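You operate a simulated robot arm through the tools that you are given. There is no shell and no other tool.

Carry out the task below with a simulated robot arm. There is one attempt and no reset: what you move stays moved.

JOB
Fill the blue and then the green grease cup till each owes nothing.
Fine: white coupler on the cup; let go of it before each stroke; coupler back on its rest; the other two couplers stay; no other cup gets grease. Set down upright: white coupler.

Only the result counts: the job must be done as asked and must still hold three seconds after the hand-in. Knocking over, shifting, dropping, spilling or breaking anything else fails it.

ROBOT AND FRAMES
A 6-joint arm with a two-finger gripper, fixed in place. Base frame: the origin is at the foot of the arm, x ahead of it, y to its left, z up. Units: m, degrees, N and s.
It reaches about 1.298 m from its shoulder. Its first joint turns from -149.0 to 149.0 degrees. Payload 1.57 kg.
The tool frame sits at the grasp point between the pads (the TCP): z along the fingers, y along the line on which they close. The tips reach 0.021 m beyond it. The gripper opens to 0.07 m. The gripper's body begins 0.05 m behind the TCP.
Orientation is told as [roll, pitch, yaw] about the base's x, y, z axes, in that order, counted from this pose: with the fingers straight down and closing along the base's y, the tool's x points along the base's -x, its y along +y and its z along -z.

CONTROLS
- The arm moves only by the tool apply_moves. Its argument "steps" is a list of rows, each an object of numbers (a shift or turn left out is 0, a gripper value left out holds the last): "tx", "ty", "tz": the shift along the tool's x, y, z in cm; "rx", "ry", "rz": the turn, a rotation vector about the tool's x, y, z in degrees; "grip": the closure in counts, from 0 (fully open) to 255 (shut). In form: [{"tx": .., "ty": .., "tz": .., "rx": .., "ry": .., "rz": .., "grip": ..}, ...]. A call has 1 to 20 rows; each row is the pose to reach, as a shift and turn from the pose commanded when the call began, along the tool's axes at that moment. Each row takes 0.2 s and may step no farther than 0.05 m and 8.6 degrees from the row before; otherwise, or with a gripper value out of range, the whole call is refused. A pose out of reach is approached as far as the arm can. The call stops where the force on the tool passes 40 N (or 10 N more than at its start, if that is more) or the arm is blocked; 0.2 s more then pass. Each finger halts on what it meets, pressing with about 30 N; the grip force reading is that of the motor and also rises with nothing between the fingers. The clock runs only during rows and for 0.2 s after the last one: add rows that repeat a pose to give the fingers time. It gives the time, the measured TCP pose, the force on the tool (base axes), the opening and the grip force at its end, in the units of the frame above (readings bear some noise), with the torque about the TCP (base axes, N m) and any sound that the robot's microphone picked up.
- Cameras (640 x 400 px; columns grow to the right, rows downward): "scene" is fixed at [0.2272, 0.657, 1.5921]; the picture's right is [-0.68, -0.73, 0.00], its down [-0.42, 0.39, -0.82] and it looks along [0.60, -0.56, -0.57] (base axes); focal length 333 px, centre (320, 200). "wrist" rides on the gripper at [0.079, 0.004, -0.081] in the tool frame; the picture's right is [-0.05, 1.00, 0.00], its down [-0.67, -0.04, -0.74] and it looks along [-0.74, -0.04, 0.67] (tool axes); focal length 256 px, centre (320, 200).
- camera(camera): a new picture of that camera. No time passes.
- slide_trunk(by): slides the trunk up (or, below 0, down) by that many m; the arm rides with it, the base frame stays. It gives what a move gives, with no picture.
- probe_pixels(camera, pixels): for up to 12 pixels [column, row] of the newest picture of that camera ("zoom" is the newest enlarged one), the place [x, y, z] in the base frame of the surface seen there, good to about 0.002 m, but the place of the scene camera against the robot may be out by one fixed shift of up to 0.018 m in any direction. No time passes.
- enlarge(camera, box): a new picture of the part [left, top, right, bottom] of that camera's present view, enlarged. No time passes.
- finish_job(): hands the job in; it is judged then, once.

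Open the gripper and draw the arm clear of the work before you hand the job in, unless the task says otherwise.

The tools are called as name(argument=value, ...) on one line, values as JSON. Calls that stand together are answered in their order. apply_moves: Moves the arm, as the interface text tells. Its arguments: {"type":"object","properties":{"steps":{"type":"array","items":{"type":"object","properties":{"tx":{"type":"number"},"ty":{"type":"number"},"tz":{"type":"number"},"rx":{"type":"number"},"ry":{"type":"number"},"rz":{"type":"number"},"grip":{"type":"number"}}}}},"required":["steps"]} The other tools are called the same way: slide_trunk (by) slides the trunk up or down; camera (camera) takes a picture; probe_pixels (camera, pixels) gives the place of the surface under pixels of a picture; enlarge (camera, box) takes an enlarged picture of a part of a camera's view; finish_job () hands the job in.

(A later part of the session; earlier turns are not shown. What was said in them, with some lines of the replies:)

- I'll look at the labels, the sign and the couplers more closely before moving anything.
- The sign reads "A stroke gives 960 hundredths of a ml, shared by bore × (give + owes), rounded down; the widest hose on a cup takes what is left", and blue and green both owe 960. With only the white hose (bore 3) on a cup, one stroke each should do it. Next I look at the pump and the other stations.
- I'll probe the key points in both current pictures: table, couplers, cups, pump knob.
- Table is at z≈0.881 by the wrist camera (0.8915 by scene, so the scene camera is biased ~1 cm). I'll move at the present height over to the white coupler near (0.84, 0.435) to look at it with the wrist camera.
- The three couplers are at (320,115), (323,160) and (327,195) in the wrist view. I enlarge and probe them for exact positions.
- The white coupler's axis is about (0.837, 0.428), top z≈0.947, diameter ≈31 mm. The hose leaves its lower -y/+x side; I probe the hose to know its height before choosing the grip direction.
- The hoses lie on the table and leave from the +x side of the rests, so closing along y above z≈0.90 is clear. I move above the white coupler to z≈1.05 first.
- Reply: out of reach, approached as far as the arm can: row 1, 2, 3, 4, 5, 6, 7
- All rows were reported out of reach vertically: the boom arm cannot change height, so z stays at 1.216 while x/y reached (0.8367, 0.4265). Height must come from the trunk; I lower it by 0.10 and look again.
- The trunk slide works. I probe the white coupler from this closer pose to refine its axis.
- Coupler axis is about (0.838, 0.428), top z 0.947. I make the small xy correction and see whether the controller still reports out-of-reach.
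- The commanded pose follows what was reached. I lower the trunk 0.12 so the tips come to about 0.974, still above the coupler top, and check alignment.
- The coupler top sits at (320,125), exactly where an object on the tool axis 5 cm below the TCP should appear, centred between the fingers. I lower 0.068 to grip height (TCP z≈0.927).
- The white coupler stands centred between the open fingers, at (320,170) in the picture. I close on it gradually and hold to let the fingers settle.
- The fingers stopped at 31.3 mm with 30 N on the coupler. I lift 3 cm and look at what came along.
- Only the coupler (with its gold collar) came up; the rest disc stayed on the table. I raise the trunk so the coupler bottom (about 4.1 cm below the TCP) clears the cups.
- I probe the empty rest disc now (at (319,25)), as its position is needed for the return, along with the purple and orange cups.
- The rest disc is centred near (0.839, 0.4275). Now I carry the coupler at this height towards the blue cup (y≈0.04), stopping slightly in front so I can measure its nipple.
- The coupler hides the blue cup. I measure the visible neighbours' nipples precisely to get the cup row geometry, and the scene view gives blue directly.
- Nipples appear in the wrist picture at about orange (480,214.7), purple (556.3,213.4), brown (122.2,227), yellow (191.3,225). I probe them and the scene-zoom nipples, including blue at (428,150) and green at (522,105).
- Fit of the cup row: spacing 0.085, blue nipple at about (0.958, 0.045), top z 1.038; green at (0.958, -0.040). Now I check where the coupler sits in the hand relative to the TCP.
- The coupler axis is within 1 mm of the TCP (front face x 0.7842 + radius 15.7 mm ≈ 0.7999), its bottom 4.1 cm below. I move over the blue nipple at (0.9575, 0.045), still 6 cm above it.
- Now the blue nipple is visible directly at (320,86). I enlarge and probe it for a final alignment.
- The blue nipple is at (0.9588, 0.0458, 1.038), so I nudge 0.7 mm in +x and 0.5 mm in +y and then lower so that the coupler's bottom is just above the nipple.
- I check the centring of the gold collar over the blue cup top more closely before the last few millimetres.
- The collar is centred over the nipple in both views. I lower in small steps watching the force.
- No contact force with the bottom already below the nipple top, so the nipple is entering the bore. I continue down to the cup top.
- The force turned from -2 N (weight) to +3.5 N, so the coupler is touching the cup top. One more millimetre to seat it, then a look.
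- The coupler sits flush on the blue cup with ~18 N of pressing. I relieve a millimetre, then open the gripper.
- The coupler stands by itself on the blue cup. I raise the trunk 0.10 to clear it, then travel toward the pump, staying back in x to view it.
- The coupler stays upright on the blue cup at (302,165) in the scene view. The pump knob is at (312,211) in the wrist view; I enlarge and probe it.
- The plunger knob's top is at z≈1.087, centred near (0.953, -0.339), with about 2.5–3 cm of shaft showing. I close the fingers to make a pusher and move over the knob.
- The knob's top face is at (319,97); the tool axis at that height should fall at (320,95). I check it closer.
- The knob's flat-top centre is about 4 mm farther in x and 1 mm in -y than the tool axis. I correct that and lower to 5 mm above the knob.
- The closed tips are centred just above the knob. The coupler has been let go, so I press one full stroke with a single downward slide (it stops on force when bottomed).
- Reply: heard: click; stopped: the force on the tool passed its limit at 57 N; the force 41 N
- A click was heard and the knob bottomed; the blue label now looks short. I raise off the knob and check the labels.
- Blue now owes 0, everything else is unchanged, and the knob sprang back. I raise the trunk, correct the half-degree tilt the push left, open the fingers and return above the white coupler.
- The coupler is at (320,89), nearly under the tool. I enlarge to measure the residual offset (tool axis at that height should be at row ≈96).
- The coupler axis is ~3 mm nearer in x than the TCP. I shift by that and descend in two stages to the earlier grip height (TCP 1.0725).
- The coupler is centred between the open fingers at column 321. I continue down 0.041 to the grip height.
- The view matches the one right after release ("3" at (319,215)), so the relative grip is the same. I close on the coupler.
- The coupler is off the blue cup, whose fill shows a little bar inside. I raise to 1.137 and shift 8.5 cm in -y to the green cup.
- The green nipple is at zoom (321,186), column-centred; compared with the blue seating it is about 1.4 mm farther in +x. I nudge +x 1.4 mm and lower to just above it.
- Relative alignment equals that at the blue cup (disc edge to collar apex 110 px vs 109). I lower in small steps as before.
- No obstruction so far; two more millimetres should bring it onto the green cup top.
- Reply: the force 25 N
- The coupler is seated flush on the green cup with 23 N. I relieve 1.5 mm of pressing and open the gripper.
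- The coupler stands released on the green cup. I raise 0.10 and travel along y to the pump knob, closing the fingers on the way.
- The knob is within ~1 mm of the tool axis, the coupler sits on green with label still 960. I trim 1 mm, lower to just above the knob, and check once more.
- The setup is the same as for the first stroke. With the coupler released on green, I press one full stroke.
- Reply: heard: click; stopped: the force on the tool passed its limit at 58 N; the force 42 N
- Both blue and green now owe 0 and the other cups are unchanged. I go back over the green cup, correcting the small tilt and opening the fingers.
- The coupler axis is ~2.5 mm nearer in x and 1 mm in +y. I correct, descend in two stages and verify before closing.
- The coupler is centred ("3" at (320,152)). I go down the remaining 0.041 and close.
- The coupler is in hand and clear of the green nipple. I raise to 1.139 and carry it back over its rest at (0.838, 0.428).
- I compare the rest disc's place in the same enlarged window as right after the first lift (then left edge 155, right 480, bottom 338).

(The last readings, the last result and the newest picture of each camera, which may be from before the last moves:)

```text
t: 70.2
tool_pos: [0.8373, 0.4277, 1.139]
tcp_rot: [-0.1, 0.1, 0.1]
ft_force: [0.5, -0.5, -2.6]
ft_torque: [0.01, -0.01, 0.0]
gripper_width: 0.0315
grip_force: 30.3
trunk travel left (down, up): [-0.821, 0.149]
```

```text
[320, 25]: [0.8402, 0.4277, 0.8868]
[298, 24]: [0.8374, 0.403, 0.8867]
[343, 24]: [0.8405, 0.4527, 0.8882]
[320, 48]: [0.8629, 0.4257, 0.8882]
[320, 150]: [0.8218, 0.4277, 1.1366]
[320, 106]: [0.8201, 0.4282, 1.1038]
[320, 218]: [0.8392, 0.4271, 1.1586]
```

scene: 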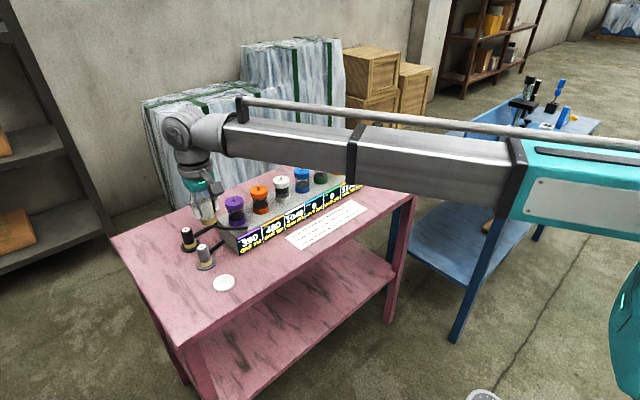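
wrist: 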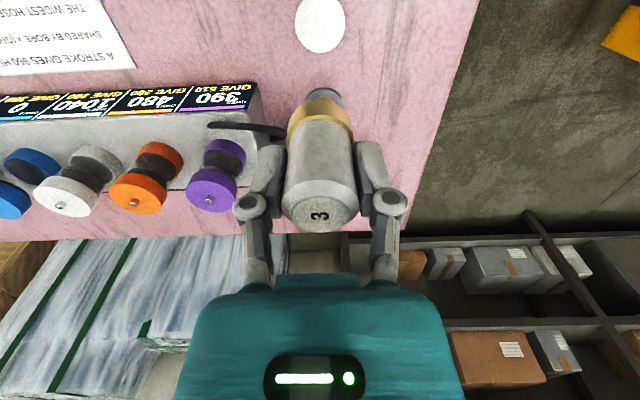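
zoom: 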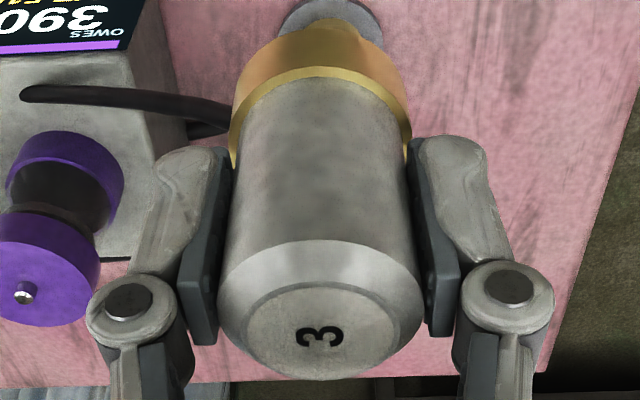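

The rest is ~1.7 mm farther in +x relative to the coupler than at pickup (disc bottom edge at 346 vs 338), y is within 0.5 mm. I trim x and lower to ~2 cm above the rest.

apply_moves(steps=[{"tx": -0.17, "ty": 0.01}, {"tx": -0.17, "ty": 0.01}, {"tx": -0.17, "ty": 0.01}])

slide_trunk(by=-0.19)

camera(camera="wrist")

enlarge(camera="scene", box=[170, 200, 270, 300])

```text
t: 71.0
tool_pos: [0.8401, 0.4285, 1.1401]
tcp_rot: [0.1, 0.0, 0.0]
ft_force: [0.4, -0.9, -2.7]
ft_torque: [0.01, 0.01, -0.03]
gripper_width: 0.0314
grip_force: 29.9
trunk travel left (down, up): [-0.821, 0.149]
```

```text
t: 73.1
tool_pos: [0.8392, 0.4285, 0.9499]
tcp_rot: [0.0, 0.1, 0.1]
ft_force: [1.3, -0.5, -1.7]
ft_torque: [0.04, -0.02, -0.02]
gripper_width: 0.0312
grip_force: 29.3
trunk travel left (down, up): [-0.631, 0.339]
```

```text
taken
```

wrist: 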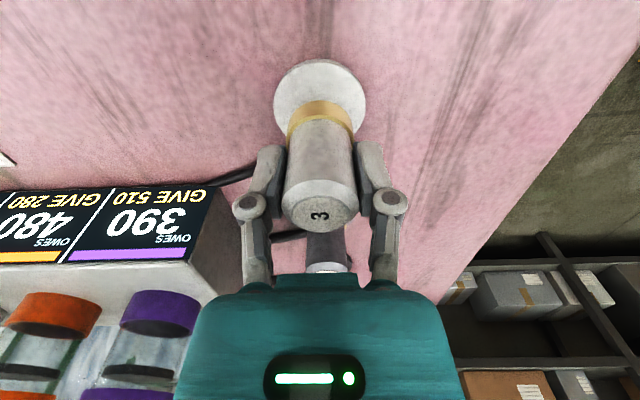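

```text
4.00 times, centred on (220, 250) of scene
```

zoom: 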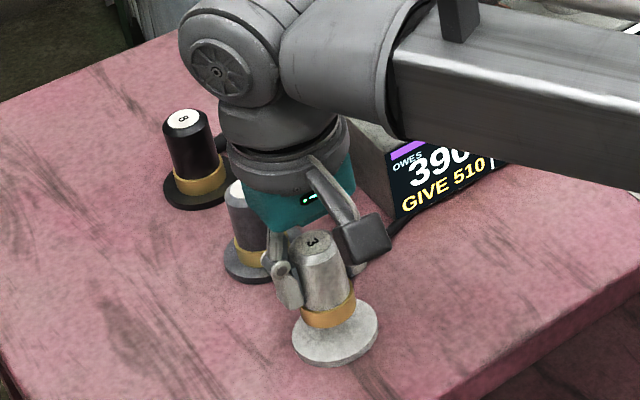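

The coupler hangs upright just above its disc in both views. I lower the last 2 cm in decreasing steps watching the force.

slide_trunk(by=-0.017)

slide_trunk(by=-0.002)

slide_trunk(by=-0.001)

slide_trunk(by=-0.001)

```text
t: 73.7
tool_pos: [0.8398, 0.427, 0.9327]
tcp_rot: [0.0, 0.1, -0.1]
ft_force: [-0.2, 0.4, -2.8]
ft_torque: [0.03, -0.01, -0.02]
gripper_width: 0.031
grip_force: 29.9
trunk travel left (down, up): [-0.614, 0.356]
```

```text
t: 74.2
tool_pos: [0.8392, 0.4274, 0.9301]
tcp_rot: [-0.1, 0.1, 0.0]
ft_force: [0.5, 0.0, -2.2]
ft_torque: [-0.01, -0.02, 0.0]
gripper_width: 0.0313
grip_force: 30.2
trunk travel left (down, up): [-0.612, 0.358]
```

```text
t: 74.8
tool_pos: [0.8401, 0.4273, 0.9294]
tcp_rot: [-0.1, 0.1, 0.1]
ft_force: [-0.4, 0.0, -1.9]
ft_torque: [0.0, -0.01, 0.0]
gripper_width: 0.0315
grip_force: 29.9
trunk travel left (down, up): [-0.611, 0.359]
```

```text
t: 75.3
tool_pos: [0.8388, 0.4279, 0.9285]
tcp_rot: [0.0, 0.1, 0.0]
ft_force: [0.4, -0.4, 2.7]
ft_torque: [-0.01, 0.01, 0.03]
gripper_width: 0.0316
grip_force: 30.3
trunk travel left (down, up): [-0.61, 0.36]
```

Contact: force went from -2 to +2.7 N at TCP z 0.9285, the pickup height. I check the picture before releasing.

camera(camera="wrist")

enlarge(camera="scene", box=[195, 235, 255, 295])

```text
taken
```

wrist: 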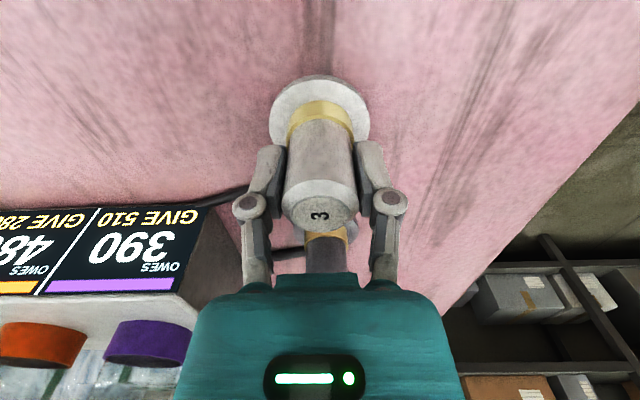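

```text
6.67 times, centred on (225, 265) of scene
```

zoom: 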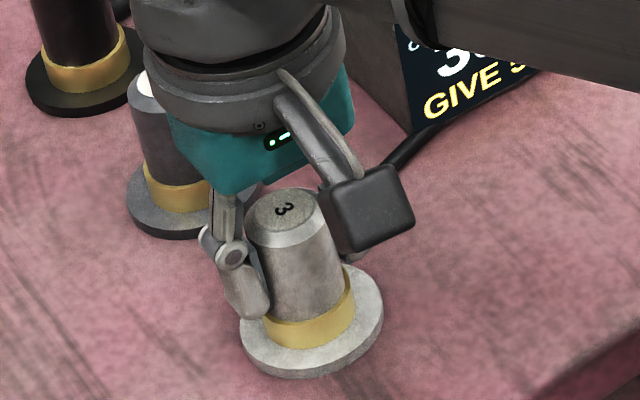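

The coupler sits centred on its disc exactly as in the pickup picture (collar at (345,320) vs (308,318) originally includes the same disc position). I open the gripper fully, holding still.

apply_moves(steps=[{"grip": 180}, {"grip": 140}, {"grip": 100}, {"grip": 50}, {"grip": 0}, {"grip": 0}, {"grip": 0}, {"grip": 0}])

camera(camera="wrist")

enlarge(camera="scene", box=[195, 235, 255, 295])

```text
t: 77.1
tool_pos: [0.8401, 0.4276, 0.9293]
tcp_rot: [0.1, 0.1, 0.0]
ft_force: [-0.2, 0.8, 0.3]
ft_torque: [0.0, 0.02, 0.02]
gripper_width: 0.07
grip_force: 0.0
trunk travel left (down, up): [-0.61, 0.36]
```

```text
taken
```

wrist: 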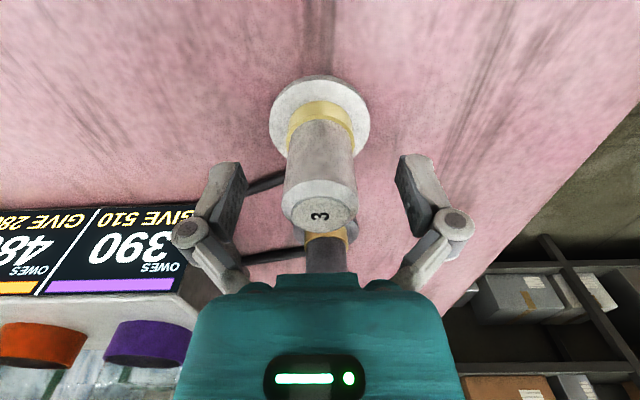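

```text
6.67 times, centred on (225, 265) of scene
```

zoom: 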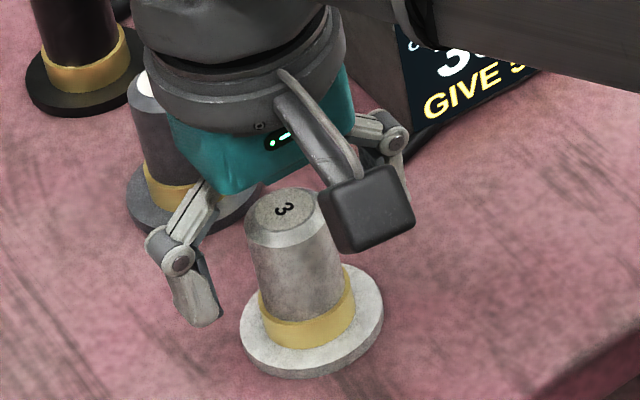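

The coupler stands free on its rest and the fingers are wide open on both sides. I raise the trunk straight up well clear and draw the arm back.

slide_trunk(by=0.1)

slide_trunk(by=0.15)

apply_moves(steps=[{"tx": 4.0}, {"tx": 8.0}, {"tx": 12.0}, {"tx": 16.0}, {"tx": 16.0}, {"tx": 16.0}])

camera(camera="scene")

enlarge(camera="scene", box=[160, 210, 260, 310])

enlarge(camera="scene", box=[210, 140, 400, 260])

camera(camera="wrist")

```text
t: 78.4
tool_pos: [0.839, 0.4277, 1.0285]
tcp_rot: [0.0, 0.1, 0.0]
ft_force: [0.0, -0.9, -0.2]
ft_torque: [0.0, 0.02, 0.01]
gripper_width: 0.0698
grip_force: 0.1
trunk travel left (down, up): [-0.71, 0.26]
```

```text
t: 80.1
tool_pos: [0.8395, 0.4263, 1.1777]
tcp_rot: [-0.1, 0.0, -0.1]
ft_force: [-0.1, -0.2, 0.3]
ft_torque: [0.01, -0.01, 0.0]
gripper_width: 0.0701
grip_force: 0.0
trunk travel left (down, up): [-0.86, 0.11]
```

```text
t: 81.5
tool_pos: [0.6799, 0.427, 1.1797]
tcp_rot: [0.0, 0.1, 0.0]
ft_force: [-0.2, 0.0, 0.0]
ft_torque: [-0.01, -0.04, -0.02]
gripper_width: 0.0699
grip_force: 0.1
trunk travel left (down, up): [-0.86, 0.11]
```

```text
taken
```

scene: 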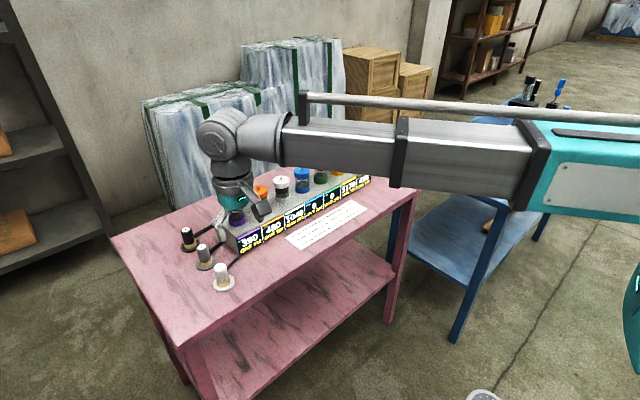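

```text
4.00 times, centred on (210, 260) of scene
```

zoom: 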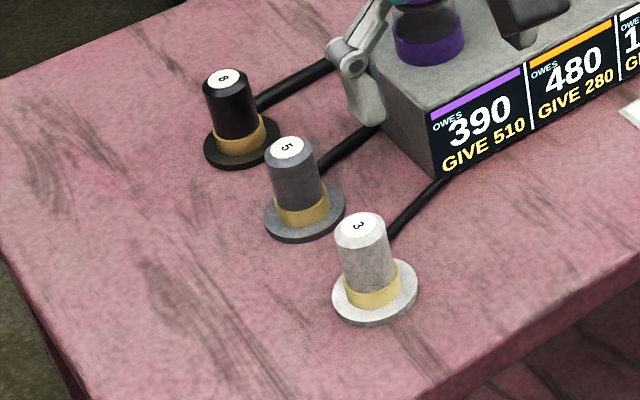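

```text
3.33 times, centred on (305, 200) of scene
```

zoom: 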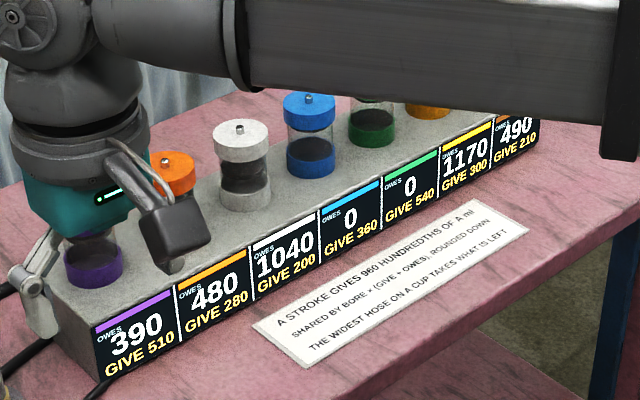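

```text
taken
```

wrist: 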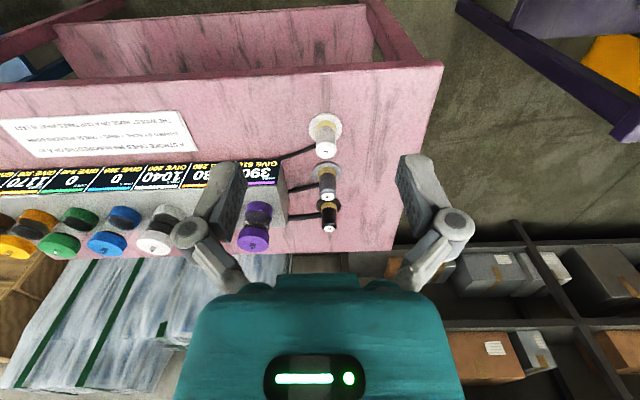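

The white coupler is upright on its rest, matching the first picture. The other two couplers haven't moved, and the labels read blue 0, green 0 with the rest unchanged. The gripper is open and clear, so I hand the job in.

finish_job()

```text
The job is handed in.
```

The blue and green grease cups now both owe 0. Each took one full pump stroke of 960.

- **Strokes:** the white coupler was seated on each cup and let go before the stroke. I heard one click per stroke.
- **Other cups:** their labels still read what they did at the start: purple 390, orange 480, white 1040, yellow 1170 and brown 490.
- **Couplers:** the white coupler is back upright on its rest. The black and grey ones were not moved.
- **Arm:** the gripper is open and drawn back clear of the bench.

The job is handed in, but I haven't seen the judge's result.
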